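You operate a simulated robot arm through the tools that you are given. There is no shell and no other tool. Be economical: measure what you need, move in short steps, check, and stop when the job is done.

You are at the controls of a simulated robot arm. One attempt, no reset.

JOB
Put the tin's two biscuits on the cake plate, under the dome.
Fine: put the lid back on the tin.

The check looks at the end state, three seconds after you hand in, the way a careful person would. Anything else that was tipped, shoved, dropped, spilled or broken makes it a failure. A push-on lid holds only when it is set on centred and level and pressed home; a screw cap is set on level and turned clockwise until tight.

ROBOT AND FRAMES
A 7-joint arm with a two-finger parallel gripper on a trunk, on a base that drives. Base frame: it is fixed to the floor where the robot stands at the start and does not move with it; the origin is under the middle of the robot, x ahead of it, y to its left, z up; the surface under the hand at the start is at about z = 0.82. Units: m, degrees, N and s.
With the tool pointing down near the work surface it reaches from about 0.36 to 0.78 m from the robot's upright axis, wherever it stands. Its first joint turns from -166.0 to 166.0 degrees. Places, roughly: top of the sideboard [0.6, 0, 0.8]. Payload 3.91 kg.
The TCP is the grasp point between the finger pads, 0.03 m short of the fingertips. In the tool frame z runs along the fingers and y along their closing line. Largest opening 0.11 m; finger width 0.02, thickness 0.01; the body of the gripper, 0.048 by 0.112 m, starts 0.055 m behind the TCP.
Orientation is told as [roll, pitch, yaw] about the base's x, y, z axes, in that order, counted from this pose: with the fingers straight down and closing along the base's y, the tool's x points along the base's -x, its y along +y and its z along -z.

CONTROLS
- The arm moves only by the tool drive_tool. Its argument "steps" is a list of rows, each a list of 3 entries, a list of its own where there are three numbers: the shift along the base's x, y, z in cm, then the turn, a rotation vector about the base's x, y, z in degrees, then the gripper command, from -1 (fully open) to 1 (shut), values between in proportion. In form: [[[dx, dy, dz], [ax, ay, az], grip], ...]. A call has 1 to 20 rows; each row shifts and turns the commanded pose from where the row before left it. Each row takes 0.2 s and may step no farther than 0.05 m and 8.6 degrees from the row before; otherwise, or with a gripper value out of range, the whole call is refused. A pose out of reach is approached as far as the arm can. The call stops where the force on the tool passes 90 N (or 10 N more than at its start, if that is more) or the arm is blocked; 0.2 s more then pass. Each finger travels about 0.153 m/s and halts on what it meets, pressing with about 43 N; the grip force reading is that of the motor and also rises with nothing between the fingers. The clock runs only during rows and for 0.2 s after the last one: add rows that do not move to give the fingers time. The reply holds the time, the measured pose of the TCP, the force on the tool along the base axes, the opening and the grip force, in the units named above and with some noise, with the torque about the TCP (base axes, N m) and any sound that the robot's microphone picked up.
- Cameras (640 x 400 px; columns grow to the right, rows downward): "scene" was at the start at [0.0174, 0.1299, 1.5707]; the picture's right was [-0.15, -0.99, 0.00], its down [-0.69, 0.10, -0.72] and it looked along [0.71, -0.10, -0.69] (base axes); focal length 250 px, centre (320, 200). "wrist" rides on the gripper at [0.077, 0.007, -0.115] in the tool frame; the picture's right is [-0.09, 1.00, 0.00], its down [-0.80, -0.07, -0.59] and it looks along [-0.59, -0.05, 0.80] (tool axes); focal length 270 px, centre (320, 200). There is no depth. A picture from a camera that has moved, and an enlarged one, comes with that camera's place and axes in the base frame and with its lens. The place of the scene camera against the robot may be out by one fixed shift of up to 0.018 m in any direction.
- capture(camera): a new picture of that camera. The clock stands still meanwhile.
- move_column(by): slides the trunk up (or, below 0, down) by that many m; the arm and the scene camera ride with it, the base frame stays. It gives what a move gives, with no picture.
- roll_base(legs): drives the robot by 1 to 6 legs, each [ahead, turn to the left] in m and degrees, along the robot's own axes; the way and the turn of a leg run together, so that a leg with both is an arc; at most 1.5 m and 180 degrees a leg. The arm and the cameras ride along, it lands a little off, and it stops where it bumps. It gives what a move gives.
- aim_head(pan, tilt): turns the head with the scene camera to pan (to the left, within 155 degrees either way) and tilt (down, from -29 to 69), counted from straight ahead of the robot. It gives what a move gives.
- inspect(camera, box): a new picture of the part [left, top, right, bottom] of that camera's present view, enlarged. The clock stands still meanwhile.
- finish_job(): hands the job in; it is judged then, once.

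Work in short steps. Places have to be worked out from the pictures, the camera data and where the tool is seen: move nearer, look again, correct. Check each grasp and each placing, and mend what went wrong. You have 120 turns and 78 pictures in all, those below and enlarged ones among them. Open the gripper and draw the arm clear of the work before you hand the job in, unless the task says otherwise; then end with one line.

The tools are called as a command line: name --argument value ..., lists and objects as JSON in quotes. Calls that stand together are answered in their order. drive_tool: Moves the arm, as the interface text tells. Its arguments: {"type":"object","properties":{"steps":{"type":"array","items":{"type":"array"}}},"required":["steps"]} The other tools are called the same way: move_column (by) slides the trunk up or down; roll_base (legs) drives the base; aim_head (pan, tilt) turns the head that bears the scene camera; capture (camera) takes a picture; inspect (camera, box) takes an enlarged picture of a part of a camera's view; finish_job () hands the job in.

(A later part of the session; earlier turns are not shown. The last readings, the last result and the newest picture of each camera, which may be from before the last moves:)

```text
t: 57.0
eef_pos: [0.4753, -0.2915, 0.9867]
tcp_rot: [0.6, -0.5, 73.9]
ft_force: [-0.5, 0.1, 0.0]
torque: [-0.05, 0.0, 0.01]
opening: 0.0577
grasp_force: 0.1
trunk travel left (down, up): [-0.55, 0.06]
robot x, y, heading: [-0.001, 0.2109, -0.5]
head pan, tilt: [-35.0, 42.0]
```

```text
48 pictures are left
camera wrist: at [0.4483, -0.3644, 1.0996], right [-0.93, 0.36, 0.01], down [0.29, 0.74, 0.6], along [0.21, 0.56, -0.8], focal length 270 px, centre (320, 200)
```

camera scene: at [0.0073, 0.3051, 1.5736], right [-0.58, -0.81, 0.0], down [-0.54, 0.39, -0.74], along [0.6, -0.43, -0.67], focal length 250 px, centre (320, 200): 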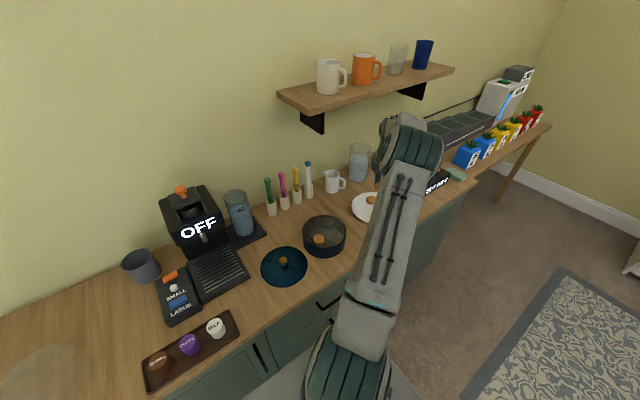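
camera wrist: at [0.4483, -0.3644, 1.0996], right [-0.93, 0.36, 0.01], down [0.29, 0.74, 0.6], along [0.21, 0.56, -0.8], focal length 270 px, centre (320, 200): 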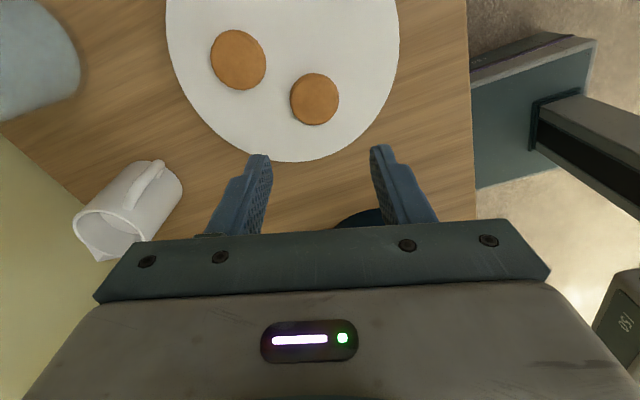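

First biscuit placed well. Go back to the tin for the second, turning the hand to 46° (that direction avoids the neighbours when placing).

drive_tool --steps '[[[0.2, 4, 0], [0, 0, -5], -0.05], [[0.2, 4, 0], [0, 0, -5], -0.05], [[0.2, 4, 0], [0, 0, -5], -0.05], [[0.2, 4, 0], [0, 0, -5], -0.05], [[0.2, 4, -0.5], [0, 0, -5], -0.05], [[0.2, 4, -1], [0, 0, -3], -0.05], [[0, 1.5, -1], [-0.6, 0.4, 0], -0.05], [[0, 0, 0], [0, 0, 0], -0.05]]'

capture --camera "wrist"

```text
t: 58.8
eef_pos: [0.4898, -0.0328, 0.9585]
tcp_rot: [0.3, 0.3, 46.0]
ft_force: [-0.6, 0.0, -0.4]
torque: [-0.05, 0.07, 0.03]
opening: 0.0579
grasp_force: 0.1
trunk travel left (down, up): [-0.55, 0.06]
robot x, y, heading: [0.0026, 0.2127, -0.6]
head pan, tilt: [-35.0, 42.0]
```

```text
47 pictures are left
camera wrist: at [0.4317, -0.0836, 1.0738], right [-0.65, 0.76, 0.01], down [0.61, 0.53, 0.59], along [0.44, 0.39, -0.81], focal length 270 px, centre (320, 200)
```

wrist: 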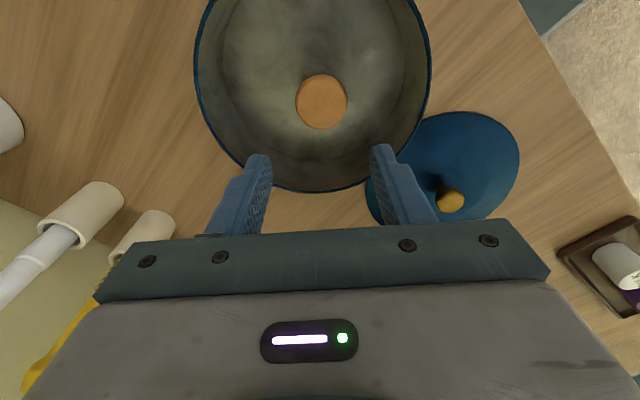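

Biscuit 2 at about (0.483,-0.037). Align and descend.

drive_tool --steps '[[[-0.7, -0.4, -2], [0, 0, 0], -0.05], [[0, 0, -3], [0, 0, 0], -0.05], [[0, 0, -2], [0, 0, 0], -0.05], [[0, 0, -1.5], [0, 0, 0], -0.05], [[0, 0, 0], [0, 0, 0], -0.05]]'

capture --camera "wrist"

```text
t: 60.0
eef_pos: [0.48, -0.036, 0.8739]
tcp_rot: [0.4, 0.3, 45.8]
ft_force: [-0.5, 0.6, 0.9]
torque: [0.02, 0.01, -0.01]
opening: 0.0577
grasp_force: 0.1
trunk travel left (down, up): [-0.55, 0.06]
robot x, y, heading: [-0.0008, 0.2107, -0.5]
head pan, tilt: [-35.0, 42.0]
```

```text
46 pictures are left
camera wrist: at [0.4231, -0.0878, 0.9887], right [-0.65, 0.76, 0.01], down [0.61, 0.53, 0.59], along [0.44, 0.39, -0.81], focal length 270 px, centre (320, 200)
```

wrist: 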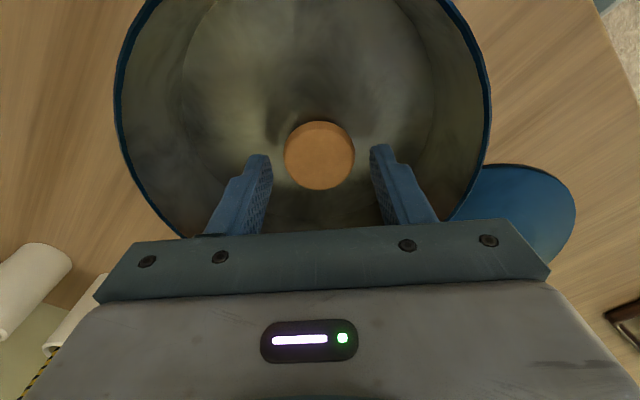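

Well centred. Down the last 18 mm and close.

drive_tool --steps '[[[0, 0, -1], [0, 0, 0], -0.05], [[0, 0, -0.5], [0, 0, 0], -0.05], [[0, 0, -0.35], [0, 0, 0], -0.05], [[0, 0, 0], [0, 0, 0], -0.05], [[0, 0, 0], [0, 0, 0], 0.1], [[0, 0, 0], [0, 0, 0], 0.2], [[0, 0, 0], [0, 0, 0], 0.25], [[0, 0, 0], [0, 0, 0], 0.3]]'

```text
t: 61.8
eef_pos: [0.4818, -0.039, 0.8551]
tcp_rot: [0.5, 0.3, 46.0]
ft_force: [0.0, -0.3, 0.5]
torque: [0.0, 0.02, 0.0]
opening: 0.0407
grasp_force: 2.5
trunk travel left (down, up): [-0.55, 0.06]
robot x, y, heading: [-0.002, 0.2098, -0.6]
head pan, tilt: [-35.0, 42.0]
```

Closing on; tighten and lift.

drive_tool --steps '[[[0, 0, 0], [0, 0, 0], 0.4], [[0, 0, 0], [0, 0, 0], 0.4], [[0, 0, 0.5], [0, 0, 0], 0.4], [[0, 0, 2], [0, 0, 0], 0.4], [[0, 0, 3], [0, 0, 0], 0.4], [[0, 0, 4], [0, 0, 0], 0.4], [[0, 0, 4], [0, 0, 0], 0.4], [[0, 0, 0], [0, 0, 0], 0.4]]'

capture --camera "wrist"

```text
t: 63.6
eef_pos: [0.4816, -0.038, 0.9901]
tcp_rot: [0.4, 0.3, 45.9]
ft_force: [0.1, -0.3, -0.2]
torque: [-0.03, 0.0, 0.01]
opening: 0.0404
grasp_force: 42.6
trunk travel left (down, up): [-0.55, 0.06]
robot x, y, heading: [0.0038, 0.2109, -0.8]
head pan, tilt: [-35.0, 42.0]
```

```text
45 pictures are left
camera wrist: at [0.4234, -0.0892, 1.1039], right [-0.65, 0.76, 0.01], down [0.61, 0.53, 0.59], along [0.44, 0.39, -0.81], focal length 270 px, centre (320, 200)
```

wrist: 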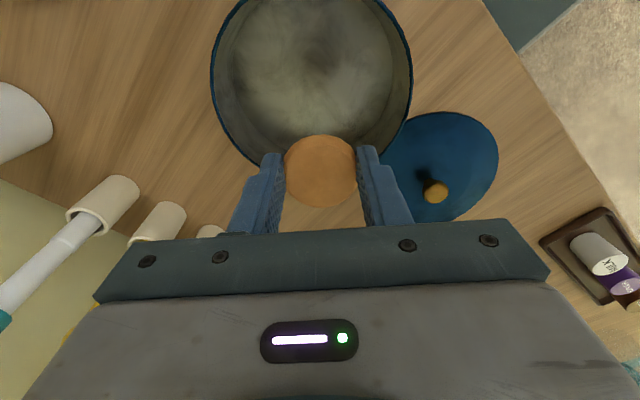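

Second biscuit held. Carry to (0.459,-0.366) over the plate at height, and check the view before lowering.

drive_tool --steps '[[[-0.3, -4.1, 0.2], [0, 0, 0], 0.4], [[-0.3, -4.1, 0.2], [0, 0, 0], 0.4], [[-0.3, -4.1, 0.2], [0, 0, 0], 0.4], [[-0.3, -4.1, 0], [0, 0, 0], 0.4], [[-0.3, -4.1, 0], [0, 0, 0], 0.4], [[-0.3, -4.1, 0], [0, 0, 0], 0.4], [[-0.3, -4.1, 0], [0, 0, 0], 0.4], [[-0.2, -4.1, 0], [0, 0, 0], 0.4], [[0, 0, -3], [0, 0, 0], 0.4], [[0, 0, -3], [0, 0, 0], 0.4], [[0, 0, 0], [0, 0, 0], 0.4]]'

capture --camera "wrist"

```text
t: 66.0
eef_pos: [0.4588, -0.3672, 0.9347]
tcp_rot: [0.5, 0.3, 45.8]
ft_force: [0.2, -0.8, -0.1]
torque: [0.01, -0.01, 0.0]
opening: 0.0415
grasp_force: 43.3
trunk travel left (down, up): [-0.55, 0.06]
robot x, y, heading: [0.0031, 0.2093, -0.8]
head pan, tilt: [-35.0, 42.0]
```

```text
44 pictures are left
camera wrist: at [0.4008, -0.4177, 1.0511], right [-0.65, 0.76, 0.01], down [0.61, 0.53, 0.59], along [0.44, 0.39, -0.81], focal length 270 px, centre (320, 200)
```

wrist: 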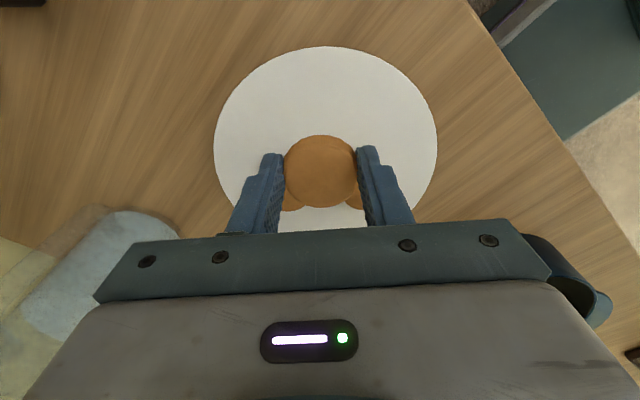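

Good. Plate centre (0.490,-0.330) confirmed. Nudge 2 mm inward and lower.

drive_tool --steps '[[[0.2, 0.2, -3], [0, 0, 0], 0.4], [[0, 0, -2.5], [0, 0, 0], 0.4], [[0, 0, -0.8], [0, 0, 0], 0.4], [[0, 0, 0], [0, 0, 0], 0.4]]'

drive_tool --steps '[[[0, 0, -0.3], [0, 0, 0], 0.4], [[0, 0, -0.3], [0, 0, 0], 0.4], [[0, 0, 0], [0, 0, 0], 0.4]]'

```text
t: 67.0
eef_pos: [0.46, -0.3644, 0.873]
tcp_rot: [0.4, 0.3, 45.9]
ft_force: [-0.6, 0.6, 0.1]
torque: [-0.01, 0.01, 0.03]
opening: 0.0416
grasp_force: 42.9
trunk travel left (down, up): [-0.55, 0.06]
robot x, y, heading: [0.0034, 0.2108, -0.8]
head pan, tilt: [-35.0, 42.0]
```

```text
t: 67.8
eef_pos: [0.461, -0.3651, 0.8674]
tcp_rot: [0.4, 0.4, 45.9]
ft_force: [-0.4, -0.5, 0.5]
torque: [0.04, -0.01, 0.0]
opening: 0.0416
grasp_force: 42.4
trunk travel left (down, up): [-0.55, 0.06]
robot x, y, heading: [0.0011, 0.2115, -0.6]
head pan, tilt: [-35.0, 42.0]
```

drive_tool --steps '[[[0, 0, -0.3], [0, 0, 0], 0.4], [[0, 0, -0.1], [0, 0, 0], 0.4], [[0, 0, 0], [0, 0, 0], 0.4]]'

inspect --camera "wrist" --box '[180, 60, 480, 248]'

```text
t: 68.6
eef_pos: [0.4603, -0.3638, 0.8646]
tcp_rot: [0.3, 0.4, 45.9]
ft_force: [-0.2, 0.4, 7.3]
torque: [-0.03, -0.09, -0.05]
opening: 0.0415
grasp_force: 43.2
trunk travel left (down, up): [-0.55, 0.06]
robot x, y, heading: [0.0007, 0.2143, -0.7]
head pan, tilt: [-35.0, 42.0]
```

```text
2.13 times, centred on (330, 154) of wrist
camera zoom: at [0.4026, -0.4158, 0.9798], right [-0.65, 0.76, 0.0], down [0.61, 0.53, 0.59], along [0.44, 0.39, -0.81], focal length 575 px, centre (299, 298)
```

zoom: 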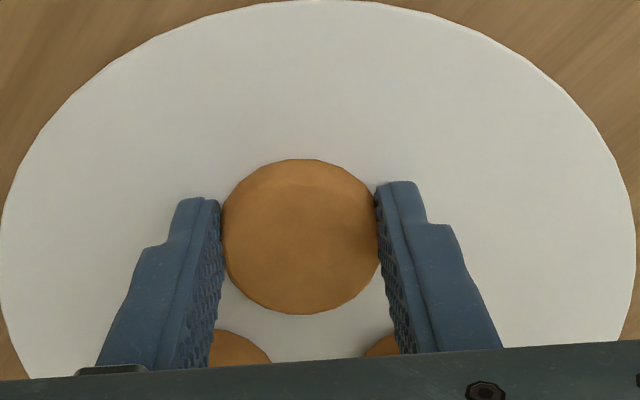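

Touching the plate with room around. Release with a small opening and rise.

drive_tool --steps '[[[0, 0, 0.1], [0, 0, 0], 0.2], [[0, 0, 0], [0, 0, 0], 0.08], [[0, 0, 0], [0, 0, 0], 0.05], [[0, 0, 1], [0, 0, 0], 0.05], [[0, 0, 3], [0, 0, 0], 0.05], [[-0.5, -0.5, 4], [0, 0, 0], 0.05], [[-2, -2, 4], [0, 0, 0], 0.05], [[-2, -2, 2], [0, 0, 0], 0.05], [[0, 0, 0], [0, 0, 0], 0.05]]'

capture --camera "wrist"

```text
t: 70.6
eef_pos: [0.4181, -0.4094, 1.0044]
tcp_rot: [0.4, 0.3, 45.9]
ft_force: [-0.2, 0.4, -0.5]
torque: [0.02, 0.0, 0.0]
opening: 0.0525
grasp_force: 0.0
trunk travel left (down, up): [-0.55, 0.06]
robot x, y, heading: [0.0007, 0.2097, -1.0]
head pan, tilt: [-35.0, 42.0]
```

```text
42 pictures are left
camera wrist: at [0.3586, -0.4616, 1.1188], right [-0.65, 0.76, 0.01], down [0.61, 0.53, 0.59], along [0.44, 0.39, -0.81], focal length 270 px, centre (320, 200)
```

wrist: 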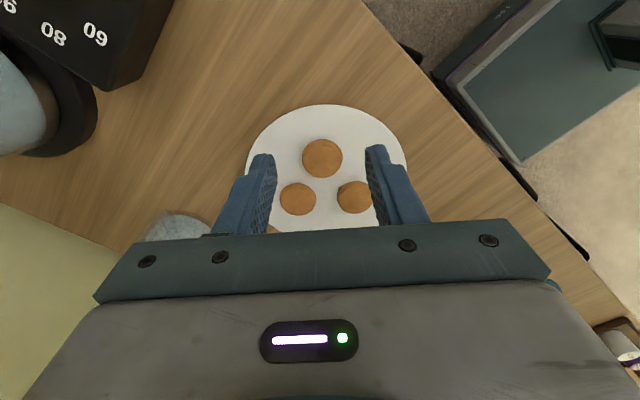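

All three biscuits sit on the plate within a circle of radius ≈0.065 about (0.492,-0.335). Next the lid: I go back to the exact earlier pose (0.4264,-0.0536,0.9993, yaw 0) to see by comparison whether the tin has shifted.

drive_tool --steps '[[[0.1, 4, 0], [0, 0, -5.1], 0], [[0.1, 4, 0], [0, 0, -5.1], 0], [[0.1, 4, 0], [0, 0, -5.1], 0], [[0.1, 4, 0], [0, 0, -5.1], 0], [[0.1, 4, 0], [0, 0, -5.1], 0], [[0.1, 4, 0], [0, 0, -5.1], 0], [[0.1, 4, 0], [0, 0, -5.1], 0], [[0.1, 4, -0.5], [0, 0, -5.1], 0], [[0.1, 3.6, 0], [-0.3, 0, -5], 0], [[0, 0, 0], [0, 0, 0], 0]]'

capture --camera "wrist"

```text
t: 72.8
eef_pos: [0.4249, -0.0516, 0.9991]
tcp_rot: [0.2, 0.3, 0.1]
ft_force: [-0.3, 0.6, -0.4]
torque: [0.02, 0.0, 0.03]
opening: 0.0552
grasp_force: 0.0
trunk travel left (down, up): [-0.55, 0.06]
robot x, y, heading: [0.0006, 0.2145, -0.7]
head pan, tilt: [-35.0, 42.0]
```

```text
41 pictures are left
camera wrist: at [0.3486, -0.0457, 1.1137], right [0.09, 1.0, 0.0], down [0.8, -0.07, 0.59], along [0.59, -0.05, -0.81], focal length 270 px, centre (320, 200)
```

wrist: 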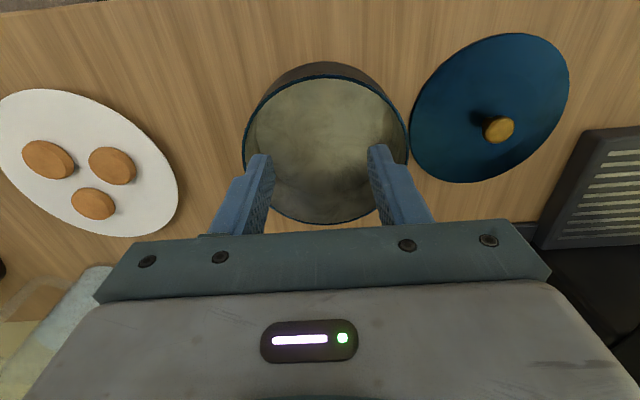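

Compared with before, the tin looks shifted only ≈2–3 mm in -x. Now fetch the lid at its release pose (0.4755,0.1357).

drive_tool --steps '[[[1, 3.8, 0], [0, 0, 0], 0], [[1, 3.8, 0], [0, 0, 0], 0], [[1, 3.8, 0], [0, 0, 0], 0], [[1, 3.8, 0], [0, 0, 0], 0], [[1, 3.5, 0], [0, 0, 0], 0], [[0, 0, -4], [0, 0, 0], 0], [[0, 0, -4], [0, 0, 0], 0], [[0, 0, 0], [0, 0, 0], 0]]'

inspect --camera "wrist" --box '[180, 40, 460, 215]'

```text
t: 74.6
eef_pos: [0.4741, 0.1353, 0.9199]
tcp_rot: [0.0, 0.3, 0.2]
ft_force: [-0.1, 0.7, 0.2]
torque: [0.01, -0.01, 0.0]
opening: 0.0549
grasp_force: 0.0
trunk travel left (down, up): [-0.55, 0.06]
robot x, y, heading: [-0.0015, 0.2105, -0.7]
head pan, tilt: [-35.0, 42.0]
```

```text
2.29 times, centred on (320, 128) of wrist
camera zoom: at [0.3975, 0.1398, 1.0343], right [0.09, 1.0, 0.0], down [0.8, -0.07, 0.59], along [0.59, -0.05, -0.81], focal length 618 px, centre (320, 366)
```

zoom: 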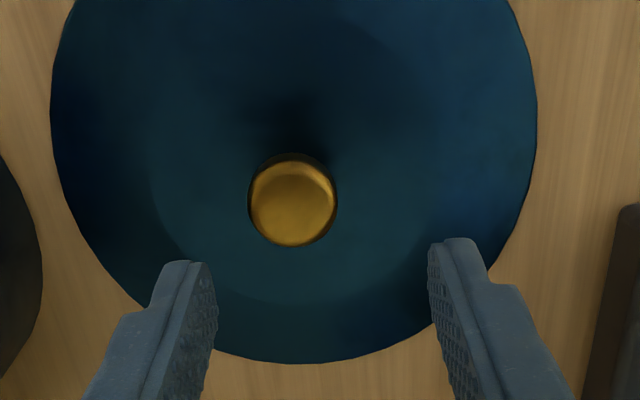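

The knob is about 10 mm toward -y of the hand (it must have been nudged at release). Shift and go down.

drive_tool --steps '[[[0, -1.0, -2], [0, 0, 0], 0], [[0, 0, -2], [0, 0, 0], 0], [[0, 0, 0], [0, 0, 0], 0]]'

inspect --camera "wrist" --box '[180, 40, 460, 215]'

```text
t: 75.4
eef_pos: [0.4743, 0.1238, 0.8786]
tcp_rot: [0.2, 0.3, 0.1]
ft_force: [0.0, -0.2, 1.2]
torque: [-0.01, 0.03, -0.04]
opening: 0.0549
grasp_force: 0.0
trunk travel left (down, up): [-0.55, 0.06]
robot x, y, heading: [0.0022, 0.2094, -0.5]
head pan, tilt: [-35.0, 42.0]
```

```text
2.29 times, centred on (320, 128) of wrist
camera zoom: at [0.3974, 0.1284, 0.9936], right [0.09, 1.0, 0.0], down [0.8, -0.07, 0.59], along [0.59, -0.05, -0.81], focal length 618 px, centre (320, 366)
```

zoom: 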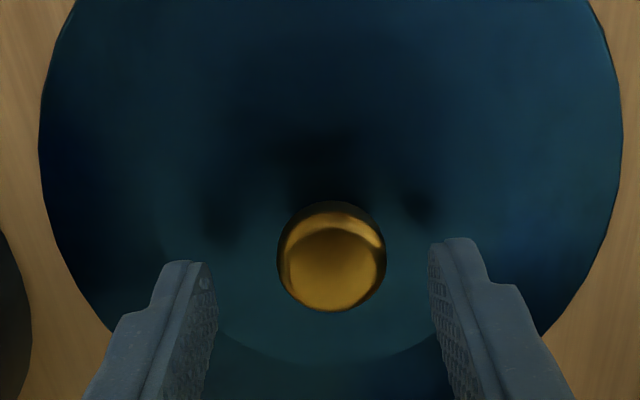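

Nearly centred; adjust +2 mm in y, descend and grip.

drive_tool --steps '[[[0, 0.2, -1], [0, 0, 0], 0], [[0, 0, -0.8], [0, 0, 0], 0], [[0, 0, 0], [0, 0, 0], 0]]'

drive_tool --steps '[[[0, 0, 0], [0, 0, 0], 0.3], [[0, 0, 0], [0, 0, 0], 0.45], [[0, 0, 0], [0, 0, 0], 0.6], [[0, 0, 0], [0, 0, 0], 1], [[0, 0, 0], [0, 0, 0], 1]]'

inspect --camera "wrist" --box '[180, 40, 460, 215]'

```text
t: 76.2
eef_pos: [0.4742, 0.1243, 0.8614]
tcp_rot: [0.1, 0.4, 0.2]
ft_force: [0.2, -0.9, 0.8]
torque: [0.0, 0.01, -0.01]
opening: 0.0551
grasp_force: 0.0
trunk travel left (down, up): [-0.55, 0.06]
robot x, y, heading: [0.0027, 0.2089, -0.8]
head pan, tilt: [-35.0, 42.0]
```

```text
t: 77.4
eef_pos: [0.4737, 0.1258, 0.8624]
tcp_rot: [0.1, 0.3, 0.1]
ft_force: [-0.6, 0.2, -0.2]
torque: [-0.02, -0.01, -0.01]
opening: 0.0265
grasp_force: 42.8
trunk travel left (down, up): [-0.55, 0.06]
robot x, y, heading: [0.0002, 0.2091, -0.6]
head pan, tilt: [-35.0, 42.0]
```

```text
2.29 times, centred on (320, 128) of wrist
camera zoom: at [0.3977, 0.1308, 0.9761], right [0.09, 1.0, 0.0], down [0.8, -0.07, 0.59], along [0.59, -0.05, -0.81], focal length 618 px, centre (320, 366)
```

zoom: 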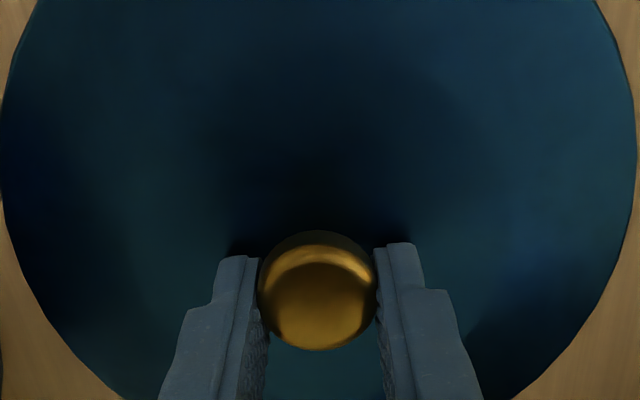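

Lateral/longitudinal grip matches the earlier one, but it's ~5 mm high on the knob. Reopen slightly, go lower, regrip and lift.

drive_tool --steps '[[[0, 0, 0], [0, 0, 0], 0.3], [[0, 0, 0], [0, 0, 0], 0.3], [[0, 0, -0.45], [0, 0, 0], 0.3], [[0, 0, 0], [0, 0, 0], 0.5], [[0, 0, 0], [0, 0, 0], 1], [[0, 0, 0], [0, 0, 0], 1]]'

drive_tool --steps '[[[0, 0, 1], [0, 0, 0], 1], [[0, 0, 2], [0, 0, 0], 1], [[0, 0, 4], [0, 0, 0], 1], [[0, 0, 4], [0, 0, 0], 1], [[0.1, -4, 0], [0, 0, 0], 1], [[0.2, -4, 0], [0, 0, 0], 1], [[0.2, -4, 0], [0, 0, 0], 1], [[0.2, -4, 0], [0, 0, 0], 1], [[0, -1.75, 0], [0, 0, 0], 1], [[0, 0, 0], [0, 0, 0], 1]]'

capture --camera "wrist"

capture --camera "scene"

```text
t: 78.8
eef_pos: [0.4755, 0.125, 0.858]
tcp_rot: [0.1, 0.1, 0.2]
ft_force: [3.1, 1.8, 24.2]
torque: [-0.06, -0.09, -0.09]
opening: 0.0264
grasp_force: 43.0
trunk travel left (down, up): [-0.55, 0.06]
robot x, y, heading: [-0.0002, 0.2118, -0.5]
head pan, tilt: [-35.0, 42.0]
```

```text
t: 81.0
eef_pos: [0.4829, -0.0519, 0.9662]
tcp_rot: [0.1, 0.3, 0.1]
ft_force: [-0.1, -1.0, -0.3]
torque: [-0.02, -0.01, -0.03]
opening: 0.0261
grasp_force: 43.3
trunk travel left (down, up): [-0.55, 0.06]
robot x, y, heading: [0.0034, 0.2124, -1.0]
head pan, tilt: [-35.0, 42.0]
```

```text
37 pictures are left
camera wrist: at [0.4056, -0.0457, 1.0817], right [0.09, 1.0, 0.0], down [0.8, -0.07, 0.59], along [0.59, -0.05, -0.81], focal length 270 px, centre (320, 200)
```

wrist: 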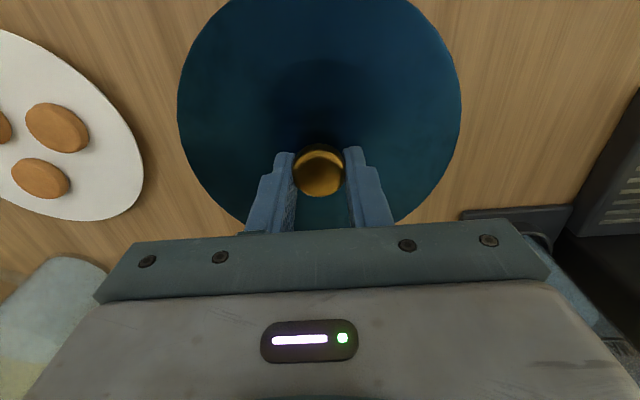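

```text
36 pictures are left
camera scene: at [0.0074, 0.3052, 1.5736], right [-0.58, -0.81, 0.0], down [-0.54, 0.39, -0.74], along [0.6, -0.43, -0.67], focal length 250 px, centre (320, 200)
```

scene: 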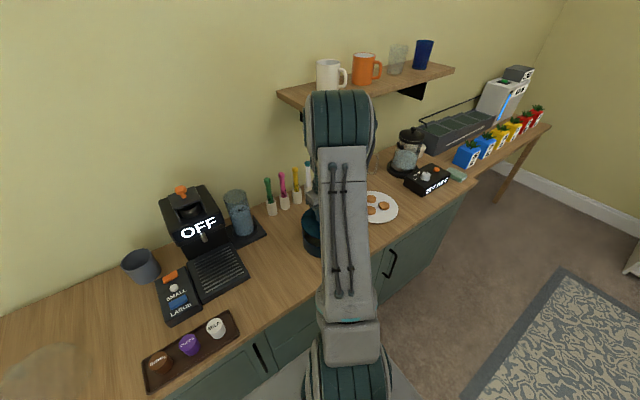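

Lid is over the tin. Lower to just above seating height and check laterally.

drive_tool --steps '[[[-0.1, 0, -2], [0, 0, 0], 1], [[0, 0, -1], [0, 0, 0], 1], [[0, 0, -0.5], [0, 0, 0], 1], [[0, 0, 0], [0, 0, 0], 1]]'

inspect --camera "scene" --box '[280, 190, 360, 270]'

capture --camera "wrist"

```text
t: 82.0
eef_pos: [0.4808, -0.0504, 0.9325]
tcp_rot: [0.2, 0.3, 0.1]
ft_force: [0.4, -0.2, -0.4]
torque: [0.01, 0.01, 0.0]
opening: 0.0265
grasp_force: 42.9
trunk travel left (down, up): [-0.55, 0.06]
robot x, y, heading: [0.0007, 0.2131, -0.7]
head pan, tilt: [-35.0, 42.0]
```

```text
5.00 times, centred on (320, 230) of scene
camera zoom: at [0.0075, 0.3051, 1.5736], right [-0.58, -0.81, 0.0], down [-0.54, 0.39, -0.74], along [0.6, -0.43, -0.67], focal length 1251 px, centre (320, 50)
```

zoom: 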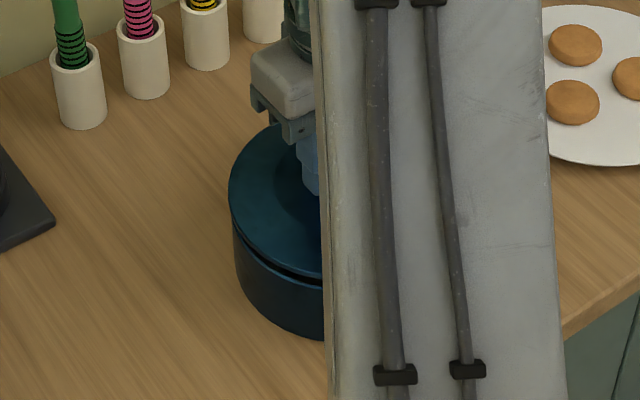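

```text
34 pictures are left
camera wrist: at [0.4045, -0.0455, 1.0475], right [0.09, 1.0, 0.0], down [0.8, -0.07, 0.59], along [0.59, -0.05, -0.81], focal length 270 px, centre (320, 200)
```

wrist: 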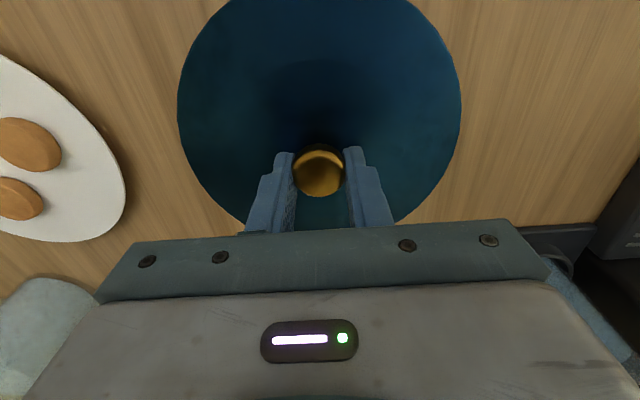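

Looks aligned. Lower in small steps, watching force and torque.

drive_tool --steps '[[[0, 0, -0.4], [0, 0, 0], 1], [[0, 0, -0.3], [0, 0, 0], 1], [[0, 0, 0], [0, 0, 0], 1]]'

drive_tool --steps '[[[0, 0, -0.2], [0, 0, 0], 1], [[0, 0, 0], [0, 0, 0], 1]]'

```text
t: 82.8
eef_pos: [0.4796, -0.0513, 0.9252]
tcp_rot: [0.0, 0.2, 0.0]
ft_force: [-0.4, 0.4, 0.7]
torque: [0.01, 0.0, -0.01]
opening: 0.0264
grasp_force: 42.9
trunk travel left (down, up): [-0.55, 0.06]
robot x, y, heading: [0.0031, 0.2126, -0.6]
head pan, tilt: [-35.0, 42.0]
```

```text
t: 83.4
eef_pos: [0.4802, -0.051, 0.9233]
tcp_rot: [0.2, 0.2, 0.2]
ft_force: [-0.9, -0.5, -0.9]
torque: [0.02, -0.03, -0.02]
opening: 0.0263
grasp_force: 43.2
trunk travel left (down, up): [-0.55, 0.06]
robot x, y, heading: [0.0008, 0.2126, -0.5]
head pan, tilt: [-35.0, 42.0]
```

Still free; press down in 2 mm steps.

drive_tool --steps '[[[0, 0, -0.2], [0, 0, 0], 1], [[0, 0, 0], [0, 0, 0], 1]]'

drive_tool --steps '[[[0, 0, -0.2], [0, 0, 0], 1], [[0, 0, 0], [0, 0, 0], 1]]'

```text
t: 84.0
eef_pos: [0.4813, -0.051, 0.9218]
tcp_rot: [0.1, 0.3, 0.1]
ft_force: [0.6, 0.4, -1.0]
torque: [0.05, 0.01, 0.04]
opening: 0.0261
grasp_force: 43.3
trunk travel left (down, up): [-0.55, 0.06]
robot x, y, heading: [0.0029, 0.2115, -0.7]
head pan, tilt: [-35.0, 42.0]
```

```text
t: 84.6
eef_pos: [0.4806, -0.0503, 0.92]
tcp_rot: [0.2, 0.2, 0.2]
ft_force: [-1.4, 2.4, 7.2]
torque: [0.01, -0.46, 0.09]
opening: 0.0265
grasp_force: 43.2
trunk travel left (down, up): [-0.55, 0.06]
robot x, y, heading: [0.0028, 0.2112, -0.8]
head pan, tilt: [-35.0, 42.0]
```

Contact begins (far side first). Press further.

drive_tool --steps '[[[0, 0, -0.2], [0, 0, 0], 1], [[0, 0, 0], [0, 0, 0], 1]]'

drive_tool --steps '[[[0, 0, -0.2], [0, 0, 0], 1], [[0, 0, 0], [0, 0, 0], 1]]'

```text
t: 85.2
eef_pos: [0.4799, -0.0514, 0.9205]
tcp_rot: [-0.1, 0.0, 0.0]
ft_force: [2.2, 0.3, 32.5]
torque: [0.27, 0.82, -0.13]
opening: 0.0265
grasp_force: 43.4
trunk travel left (down, up): [-0.55, 0.06]
robot x, y, heading: [-0.0011, 0.2119, -0.7]
head pan, tilt: [-35.0, 42.0]
```

```text
t: 85.8
eef_pos: [0.4804, -0.0499, 0.92]
tcp_rot: [-0.3, -0.1, 0.2]
ft_force: [4.7, 2.8, 56.5]
torque: [0.37, 0.72, -0.15]
opening: 0.0265
grasp_force: 43.4
trunk travel left (down, up): [-0.55, 0.06]
robot x, y, heading: [0.0028, 0.2111, -0.8]
head pan, tilt: [-35.0, 42.0]
```

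No snap yet at 56 N; press a bit more.

drive_tool --steps '[[[0, 0, -0.2], [0, 0, 0], 1], [[0, 0, 0], [0, 0, 0], 1]]'

```text
t: 86.4
eef_pos: [0.4805, -0.0514, 0.9199]
tcp_rot: [-0.3, -0.4, 0.2]
ft_force: [1.8, 3.0, 68.4]
torque: [0.53, 0.9, 0.07]
opening: 0.0266
grasp_force: 43.1
trunk travel left (down, up): [-0.55, 0.06]
robot x, y, heading: [0.0024, 0.2125, -0.8]
head pan, tilt: [-35.0, 42.0]
```

Push a bit harder, toward 85 N.

drive_tool --steps '[[[0, 0, -0.15], [0, 0, 0], 1], [[0, 0, 0], [0, 0, 0], 1], [[0, 0, 0], [0, 0, 0], 1]]'

```text
t: 87.2
eef_pos: [0.4793, -0.0519, 0.9201]
tcp_rot: [-0.4, -0.5, 0.2]
ft_force: [0.1, 4.2, 79.0]
torque: [0.74, 0.75, -0.06]
opening: 0.0263
grasp_force: 42.6
trunk travel left (down, up): [-0.55, 0.06]
robot x, y, heading: [0.0028, 0.2092, -0.7]
head pan, tilt: [-35.0, 42.0]
```

Test whether it holds: unload, then pull up very slightly and read the force.

drive_tool --steps '[[[0, 0, 0.5], [0, 0, 0], 1], [[0, 0, 0.4], [0, 0, 0], 1], [[0, 0, 0], [0, 0, 0], 1]]'

drive_tool --steps '[[[0, 0, 0.3], [0, 0, 0], 1], [[0, 0, 0], [0, 0, 0], 1]]'

```text
t: 88.0
eef_pos: [0.481, -0.0505, 0.9196]
tcp_rot: [0.1, 0.2, 0.2]
ft_force: [5.9, -3.0, 13.5]
torque: [-0.52, -1.2, 0.12]
opening: 0.0263
grasp_force: 42.8
trunk travel left (down, up): [-0.55, 0.06]
robot x, y, heading: [-0.0033, 0.2085, -0.7]
head pan, tilt: [-35.0, 42.0]
```

```text
t: 88.6
eef_pos: [0.4803, -0.0518, 0.9231]
tcp_rot: [0.1, 0.6, 0.1]
ft_force: [0.4, 0.3, -0.4]
torque: [0.01, -0.01, 0.03]
opening: 0.0261
grasp_force: 43.1
trunk travel left (down, up): [-0.55, 0.06]
robot x, y, heading: [-0.0007, 0.2131, -0.6]
head pan, tilt: [-35.0, 42.0]
```

Not held. Reconsidering: when seated originally the gripped TCP read (0.485,-0.0493); with the tin's small shift the target is about (0.483,-0.048), so I'm ~3 mm off in both, agreeing with the contact torques. Raise a little, shift, level, and retry.

drive_tool --steps '[[[0, 0, 0.6], [0, -0.3, 0], 1], [[0.3, 0.3, 0], [0, 0, 0], 1], [[0, 0, 0], [0, 0, 0], 1]]'

drive_tool --steps '[[[0, 0, -0.5], [0, 0, 0], 1], [[0, 0, -0.3], [0, 0, 0], 1], [[0, 0, -0.2], [0, 0, 0], 1], [[0, 0, 0], [0, 0, 0], 1]]'

drive_tool --steps '[[[0, 0, -0.2], [0, 0, 0], 1], [[0, 0, -0.2], [0, 0, 0], 1], [[0, 0, 0], [0, 0, 0], 1]]'

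```text
t: 89.4
eef_pos: [0.4847, -0.0484, 0.9306]
tcp_rot: [0.1, 0.1, 0.1]
ft_force: [-0.3, 0.8, -0.1]
torque: [0.01, 0.02, 0.03]
opening: 0.0261
grasp_force: 42.9
trunk travel left (down, up): [-0.55, 0.06]
robot x, y, heading: [0.0016, 0.2127, -0.8]
head pan, tilt: [-35.0, 42.0]
```

```text
t: 90.4
eef_pos: [0.4833, -0.0511, 0.9194]
tcp_rot: [0.1, 0.1, 0.2]
ft_force: [-0.6, 1.3, 4.4]
torque: [-0.19, 0.38, -0.08]
opening: 0.0264
grasp_force: 43.3
trunk travel left (down, up): [-0.55, 0.06]
robot x, y, heading: [0.0004, 0.2117, -0.6]
head pan, tilt: [-35.0, 42.0]
```

```text
t: 91.2
eef_pos: [0.4837, -0.0489, 0.9196]
tcp_rot: [-0.2, -0.4, 0.0]
ft_force: [3.9, -1.6, 46.6]
torque: [0.27, 1.02, -0.08]
opening: 0.0265
grasp_force: 42.9
trunk travel left (down, up): [-0.55, 0.06]
robot x, y, heading: [0.0001, 0.2153, -0.4]
head pan, tilt: [-35.0, 42.0]
```

Press further to see if it snaps.

drive_tool --steps '[[[0, 0, -0.2], [0, 0, 0], 1], [[0, 0, -0.15], [0, 0, 0], 1], [[0, 0, 0], [0, 0, 0], 1]]'

```text
t: 92.0
eef_pos: [0.4845, -0.0484, 0.9196]
tcp_rot: [-0.3, -0.8, 0.1]
ft_force: [2.4, -0.1, 72.1]
torque: [0.59, 0.94, -0.03]
opening: 0.0266
grasp_force: 43.2
trunk travel left (down, up): [-0.55, 0.06]
robot x, y, heading: [0.0027, 0.2114, -0.8]
head pan, tilt: [-35.0, 42.0]
```

No snap. Unload, release the knob, and look at how the lid sits on the tin.

drive_tool --steps '[[[0, 0, 0.5], [0, 0, 0], 1], [[0, 0, 0.4], [0.2, 0.5, 0], 1], [[0, 0, 0], [0, 0, 0], 0.4], [[0, 0, 0], [0, 0, 0], 0], [[0, 0, 0], [0, 0, 0], 0], [[0, 0, 2], [0, 0, 0], 0], [[0, 0, 4], [0, 0, 0], 0], [[-2, 0, 4], [0, 0, 0], 0], [[-4, 0, 2], [0, 0, 0], 0], [[-3, 0, 0], [0, 0, 0], 0], [[0, 0, 0], [0, 0, 0], 0]]'

inspect --camera "wrist" --box '[220, 40, 420, 165]'

inspect --camera "scene" --box '[280, 200, 360, 270]'

```text
t: 94.4
eef_pos: [0.3914, -0.0502, 1.038]
tcp_rot: [0.4, 0.5, 0.1]
ft_force: [-0.6, 0.0, 0.1]
torque: [0.01, -0.02, 0.02]
opening: 0.0551
grasp_force: 0.1
trunk travel left (down, up): [-0.55, 0.06]
robot x, y, heading: [0.0019, 0.207, -0.7]
head pan, tilt: [-35.0, 42.0]
heard: snap
```

```text
3.20 times, centred on (320, 102) of wrist
camera zoom: at [0.3156, -0.0444, 1.1541], right [0.09, 1.0, 0.0], down [0.81, -0.07, 0.59], along [0.58, -0.05, -0.81], focal length 865 px, centre (320, 512)
```

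zoom: 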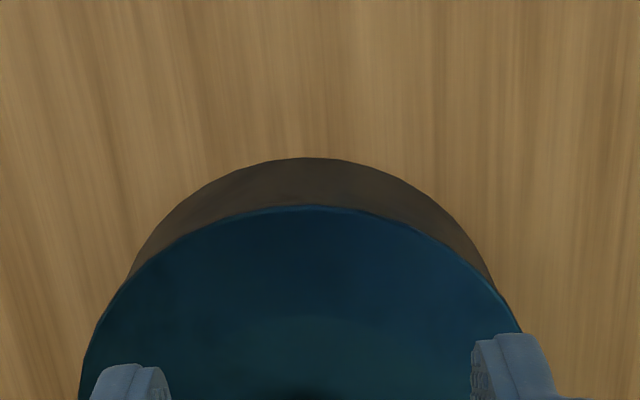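

```text
5.71 times, centred on (320, 235) of scene
camera zoom: at [0.0074, 0.3053, 1.5736], right [-0.58, -0.81, 0.0], down [-0.54, 0.39, -0.74], along [0.6, -0.43, -0.67], focal length 1430 px, centre (320, 0)
```

zoom: 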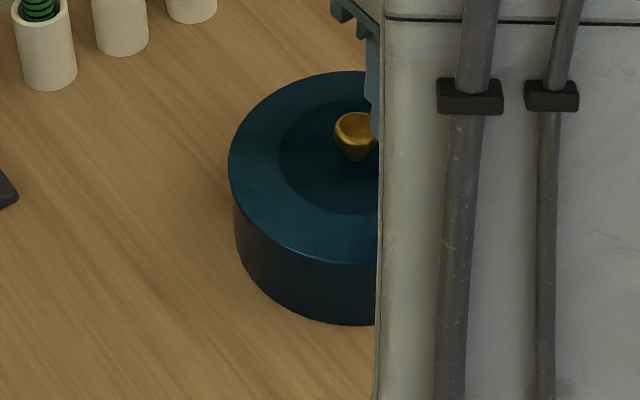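

Lid sits level and flush now; a snap was heard on release, of unclear sense. Press again with open fingers straddling the knob, as produced seating before.

drive_tool --steps '[[[4, 0, 0], [-0.3, -0.3, 0], 0], [[4.2, 0, -2], [0, 0, 0], 0], [[0.8, 0.1, -4], [0, 0, 0], 0], [[0, 0, -4], [0, 0, 0], 0], [[0, 0, 0], [0, 0, 0], 0]]'

capture --camera "wrist"

```text
t: 95.6
eef_pos: [0.4837, -0.047, 0.9389]
tcp_rot: [0.1, 0.1, 0.1]
ft_force: [0.1, -0.7, 0.0]
torque: [0.01, -0.01, 0.01]
opening: 0.0552
grasp_force: 0.1
trunk travel left (down, up): [-0.55, 0.06]
robot x, y, heading: [0.0052, 0.2107, -0.9]
head pan, tilt: [-35.0, 42.0]
```

```text
31 pictures are left
camera wrist: at [0.4063, -0.0417, 1.0552], right [0.09, 1.0, 0.0], down [0.8, -0.07, 0.59], along [0.59, -0.05, -0.81], focal length 270 px, centre (320, 200)
```

wrist: 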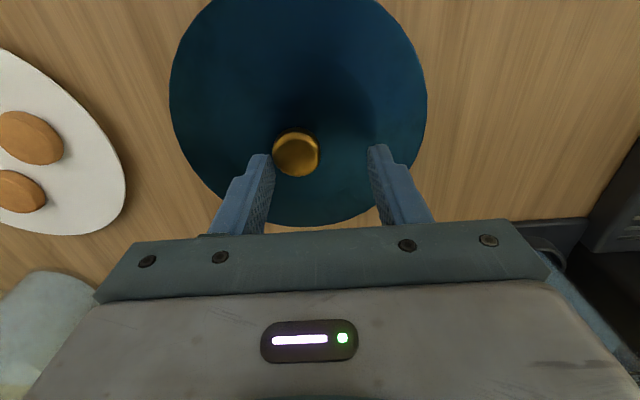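

After opening, lid (seemingly with the tin, they look concentric) sits ~12 mm toward -y: knob at ≈(0.476,-0.061). Recentre over the knob and press with open fingers.

drive_tool --steps '[[[-0.5, -1.25, 0], [0, 0, 0], 0], [[0, 0, -1], [0, 0, 0], 0], [[0, 0, 0], [0, 0, 0], 0]]'

capture --camera "wrist"

```text
t: 96.4
eef_pos: [0.4784, -0.0611, 0.9296]
tcp_rot: [0.0, 0.2, 0.1]
ft_force: [0.8, -0.2, -0.4]
torque: [0.0, -0.01, -0.02]
opening: 0.0547
grasp_force: 0.1
trunk travel left (down, up): [-0.55, 0.06]
robot x, y, heading: [0.0009, 0.2095, -0.9]
head pan, tilt: [-35.0, 42.0]
```

```text
30 pictures are left
camera wrist: at [0.4019, -0.0546, 1.0455], right [0.09, 1.0, 0.0], down [0.8, -0.07, 0.59], along [0.59, -0.05, -0.81], focal length 270 px, centre (320, 200)
```

wrist: 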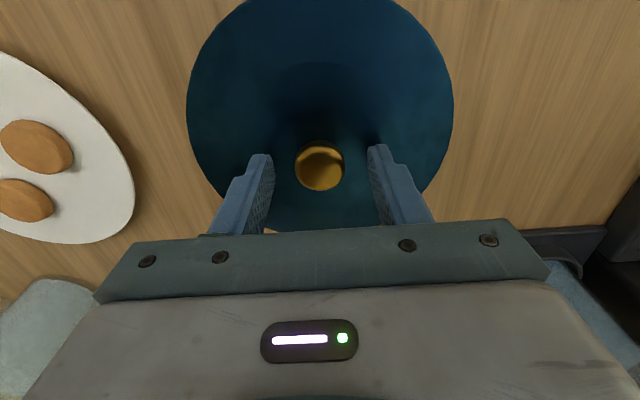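

Centred. Press down with the fingertips beside the knob.

drive_tool --steps '[[[0, 0, -0.5], [0, 0, 0], 0], [[0, 0, -0.3], [0, 0, 0], 0], [[0, 0, -0.2], [0, 0, 0], 0], [[0, 0, 0], [0, 0, 0], 0]]'

drive_tool --steps '[[[0, 0, -0.3], [0, 0, 0], 0], [[0, 0, -0.2], [0, 0, 0], 0], [[0, 0, 0], [0, 0, 0], 0]]'

```text
t: 97.4
eef_pos: [0.4792, -0.061, 0.9199]
tcp_rot: [0.0, 0.2, 0.1]
ft_force: [-0.3, 0.8, 3.3]
torque: [0.0, -0.05, -0.01]
opening: 0.0552
grasp_force: 0.0
trunk travel left (down, up): [-0.55, 0.06]
robot x, y, heading: [0.0009, 0.2129, -0.5]
head pan, tilt: [-35.0, 42.0]
```

```text
t: 98.2
eef_pos: [0.4786, -0.06, 0.9204]
tcp_rot: [-0.3, -0.4, 0.1]
ft_force: [0.9, -1.6, 51.7]
torque: [0.74, 0.11, 0.05]
opening: 0.0549
grasp_force: 0.1
trunk travel left (down, up): [-0.55, 0.06]
robot x, y, heading: [-0.0004, 0.2095, -0.6]
head pan, tilt: [-35.0, 42.0]
```

drive_tool --steps '[[[0, 0, -0.2], [0, 0, 0], 0], [[0, 0, -0.15], [0, 0, 0], 0], [[0, 0, 0], [0, 0, 0], 0]]'

```text
t: 99.0
eef_pos: [0.4792, -0.0615, 0.9202]
tcp_rot: [-0.5, -0.6, 0.1]
ft_force: [1.2, -1.1, 77.7]
torque: [1.84, 0.3, -0.12]
opening: 0.0549
grasp_force: 0.0
trunk travel left (down, up): [-0.55, 0.06]
robot x, y, heading: [-0.0008, 0.2089, -0.6]
head pan, tilt: [-35.0, 42.0]
```

No further snap: either it is already home or not catching. Test: unload, grip the knob, and pull up very lightly.

drive_tool --steps '[[[0, 0, 0.5], [0, 0, 0], 0], [[0, 0, 0.4], [0.4, 0.6, 0], 0], [[0, 0, 0], [0, 0, 0], 0.3], [[0, 0, 0], [0, 0, 0], 0.45], [[0, 0, 0], [0, 0, 0], 0.6], [[0, 0, 0], [0, 0, 0], 0.6]]'

drive_tool --steps '[[[0, 0, 0.2], [0, 0, 0], 0.7], [[0, 0, 0], [0, 0, 0], 0.7]]'

```text
t: 100.4
eef_pos: [0.4769, -0.0599, 0.921]
tcp_rot: [0.4, 0.8, 0.2]
ft_force: [-1.1, -7.5, 20.1]
torque: [-1.16, -0.16, -0.17]
opening: 0.0374
grasp_force: 14.9
trunk travel left (down, up): [-0.55, 0.06]
robot x, y, heading: [0.0013, 0.2115, -0.8]
head pan, tilt: [-35.0, 42.0]
```

```text
t: 101.0
eef_pos: [0.4774, -0.0608, 0.9227]
tcp_rot: [0.7, 1.0, 0.1]
ft_force: [0.9, 1.3, -2.2]
torque: [0.05, 0.01, -0.02]
opening: 0.0265
grasp_force: 42.9
trunk travel left (down, up): [-0.55, 0.06]
robot x, y, heading: [0.0018, 0.2123, -0.4]
head pan, tilt: [-35.0, 42.0]
```

drive_tool --steps '[[[0, 0, 0.15], [0, 0, 0], 1], [[0, 0, 0], [0, 0, 0], 1]]'

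drive_tool --steps '[[[0, 0, 0.15], [0, 0, 0], 1], [[0, 0, 0], [0, 0, 0], 1]]'

```text
t: 101.6
eef_pos: [0.479, -0.06, 0.9244]
tcp_rot: [0.4, 0.8, 0.0]
ft_force: [-0.2, 0.1, -0.5]
torque: [0.02, 0.0, 0.02]
opening: 0.0262
grasp_force: 43.2
trunk travel left (down, up): [-0.55, 0.06]
robot x, y, heading: [0.0022, 0.2105, -0.4]
head pan, tilt: [-35.0, 42.0]
heard: snap
```

```text
t: 102.2
eef_pos: [0.478, -0.0611, 0.9264]
tcp_rot: [0.4, 0.9, 0.1]
ft_force: [-0.7, -0.4, -0.8]
torque: [-0.01, 0.02, 0.02]
opening: 0.0264
grasp_force: 42.7
trunk travel left (down, up): [-0.55, 0.06]
robot x, y, heading: [-0.0028, 0.2111, -0.7]
head pan, tilt: [-35.0, 42.0]
```

That light pull made it snap, so it had been seated and I've just popped it off (parity of snaps agrees). Level the tool, press it home again.

drive_tool --steps '[[[0, 0, 0], [-0.4, -0.9, 0], 1], [[0, 0, 0], [0, 0, 0], 1], [[0, 0, -0.3], [0, 0, 0], 1], [[0, 0, -0.3], [0, 0, 0], 1], [[0, 0, 0], [0, 0, 0], 1]]'

drive_tool --steps '[[[0, 0, -0.3], [0, 0, 0], 1], [[0, 0, -0.2], [0, 0, 0], 1], [[0, 0, 0], [0, 0, 0], 1]]'

```text
t: 103.4
eef_pos: [0.4772, -0.0594, 0.9218]
tcp_rot: [0.0, -0.3, 0.1]
ft_force: [-0.6, 0.5, 13.8]
torque: [0.26, 1.16, -0.07]
opening: 0.0263
grasp_force: 43.0
trunk travel left (down, up): [-0.55, 0.06]
robot x, y, heading: [0.0043, 0.2119, -0.7]
head pan, tilt: [-35.0, 42.0]
```

```text
t: 104.2
eef_pos: [0.479, -0.0595, 0.9188]
tcp_rot: [-0.3, -0.7, 0.1]
ft_force: [5.2, -3.0, 53.5]
torque: [0.12, 0.41, -0.06]
opening: 0.0264
grasp_force: 42.8
trunk travel left (down, up): [-0.55, 0.06]
robot x, y, heading: [-0.0002, 0.211, -0.6]
head pan, tilt: [-35.0, 42.0]
```

No snap yet at 53 N. Now unload to a light load, open the fingers slowly while still bearing down a little, and listen.

drive_tool --steps '[[[0, 0, 0.3], [0, 0, 0], 1], [[0, 0, 0], [0, 0, 0], 1]]'

drive_tool --steps '[[[0, 0, 0.2], [0, 0, 0], 0.5], [[0, 0, 0], [0, 0, 0], 0.4], [[0, 0, 0], [0, 0, 0], 0.3]]'

inspect --camera "wrist" --box '[180, 40, 460, 215]'

```text
t: 104.8
eef_pos: [0.4787, -0.0616, 0.9193]
tcp_rot: [-0.1, -0.4, 0.2]
ft_force: [7.9, -1.1, 35.2]
torque: [-0.02, -0.75, -0.18]
opening: 0.0261
grasp_force: 42.6
trunk travel left (down, up): [-0.55, 0.06]
robot x, y, heading: [0.0026, 0.2098, -0.9]
head pan, tilt: [-35.0, 42.0]
```

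```text
t: 105.6
eef_pos: [0.4776, -0.0576, 0.9201]
tcp_rot: [0.1, 0.1, 0.2]
ft_force: [3.0, 8.4, 19.1]
torque: [0.16, -0.13, 0.06]
opening: 0.036
grasp_force: 0.0
trunk travel left (down, up): [-0.55, 0.06]
robot x, y, heading: [0.0032, 0.2098, -0.7]
head pan, tilt: [-35.0, 42.0]
```

```text
2.29 times, centred on (320, 128) of wrist
camera zoom: at [0.4002, -0.0527, 1.0344], right [0.08, 1.0, 0.0], down [0.8, -0.07, 0.59], along [0.59, -0.05, -0.8], focal length 618 px, centre (320, 366)
```

zoom: 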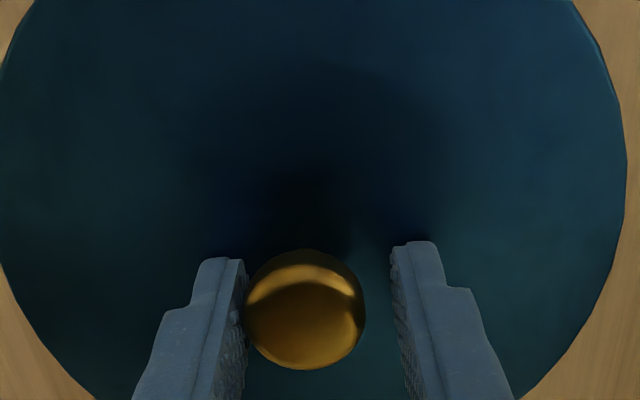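

The tips were bearing on the lid, so one finger drags it on opening. Raise clear, open fully, recentre and press from above.

drive_tool --steps '[[[0, 0, 0.5], [0, 0, 0], 0.3], [[0, 0, 0.5], [0, 0, 0], 0.3], [[0, 0, 0.5], [0, 0, 0], 0], [[0, 0, 0], [0, 0, 0], 0]]'

capture --camera "wrist"

```text
t: 106.6
eef_pos: [0.4779, -0.06, 0.9355]
tcp_rot: [0.0, 0.0, 0.1]
ft_force: [-0.3, 0.1, 1.0]
torque: [0.0, 0.0, 0.03]
opening: 0.0553
grasp_force: 0.0
trunk travel left (down, up): [-0.55, 0.06]
robot x, y, heading: [0.0021, 0.2127, -0.8]
head pan, tilt: [-35.0, 42.0]
heard: snap
```

```text
28 pictures are left
camera wrist: at [0.4009, -0.0547, 1.0494], right [0.09, 1.0, 0.0], down [0.8, -0.07, 0.6], along [0.59, -0.05, -0.8], focal length 270 px, centre (320, 200)
```

wrist: 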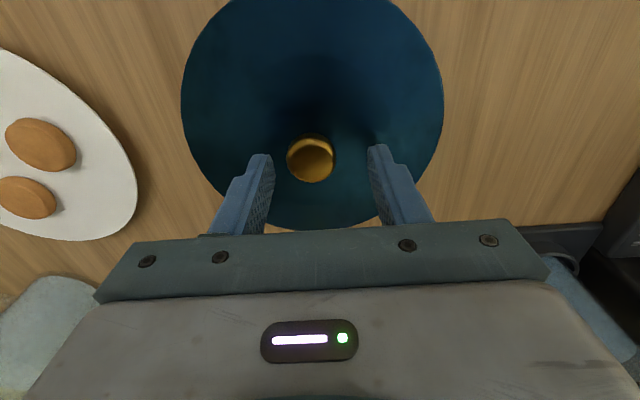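

Snap parity (off, on, off, on, off, on) suggests it is now home. Verify: press with open fingers; if already seated there should be no snap, and none when lifting away.

drive_tool --steps '[[[0, -0.4, -0.5], [0, 0, 0], 0], [[0, 0, -0.7], [0, 0, 0], 0], [[0, 0, -0.4], [0, 0, 0], 0], [[0, 0, -0.3], [0, 0, 0], 0], [[0, 0, 0], [0, 0, 0], 0]]'

drive_tool --steps '[[[0, 0, -0.3], [0, 0, 0], 0], [[0, 0, -0.1], [0, 0, 0], 0], [[0, 0, 0], [0, 0, 0], 0]]'

drive_tool --steps '[[[0, 0, 0.5], [0, 0, 0], 0], [[0, 0, 1], [0, 0, 0], 0], [[0, 0, 2], [0, 0, 0], 0], [[0, 0, 3], [0, 0, 0], 0], [[0, 0, 4], [0, 0, 0], 0], [[0, 0, 0], [0, 0, 0], 0]]'

capture --camera "wrist"

```text
t: 107.8
eef_pos: [0.4787, -0.0647, 0.9197]
tcp_rot: [-0.3, -0.5, 0.1]
ft_force: [0.8, -0.3, 38.0]
torque: [0.6, 0.08, 0.0]
opening: 0.055
grasp_force: 0.2
trunk travel left (down, up): [-0.55, 0.06]
robot x, y, heading: [0.0004, 0.2077, -0.8]
head pan, tilt: [-35.0, 42.0]
```

```text
t: 108.6
eef_pos: [0.4784, -0.0635, 0.9184]
tcp_rot: [-0.3, -0.8, 0.0]
ft_force: [0.2, 0.0, 71.4]
torque: [1.7, 0.38, -0.01]
opening: 0.0553
grasp_force: 0.1
trunk travel left (down, up): [-0.55, 0.06]
robot x, y, heading: [0.0023, 0.2114, -0.7]
head pan, tilt: [-35.0, 42.0]
```

```text
t: 110.0
eef_pos: [0.4769, -0.0651, 1.0184]
tcp_rot: [0.1, 0.0, 0.2]
ft_force: [0.1, 0.0, -0.7]
torque: [-0.01, 0.0, 0.01]
opening: 0.0549
grasp_force: 0.0
trunk travel left (down, up): [-0.55, 0.06]
robot x, y, heading: [0.0032, 0.2124, -0.5]
head pan, tilt: [-35.0, 42.0]
```

```text
27 pictures are left
camera wrist: at [0.3993, -0.0582, 1.1325], right [0.09, 1.0, 0.0], down [0.8, -0.07, 0.59], along [0.59, -0.05, -0.8], focal length 270 px, centre (320, 200)
```

wrist: 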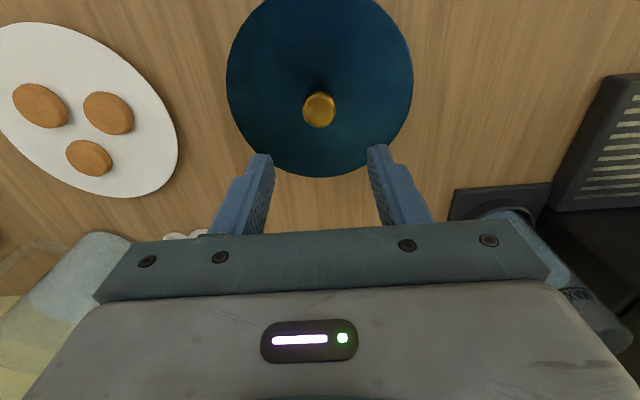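

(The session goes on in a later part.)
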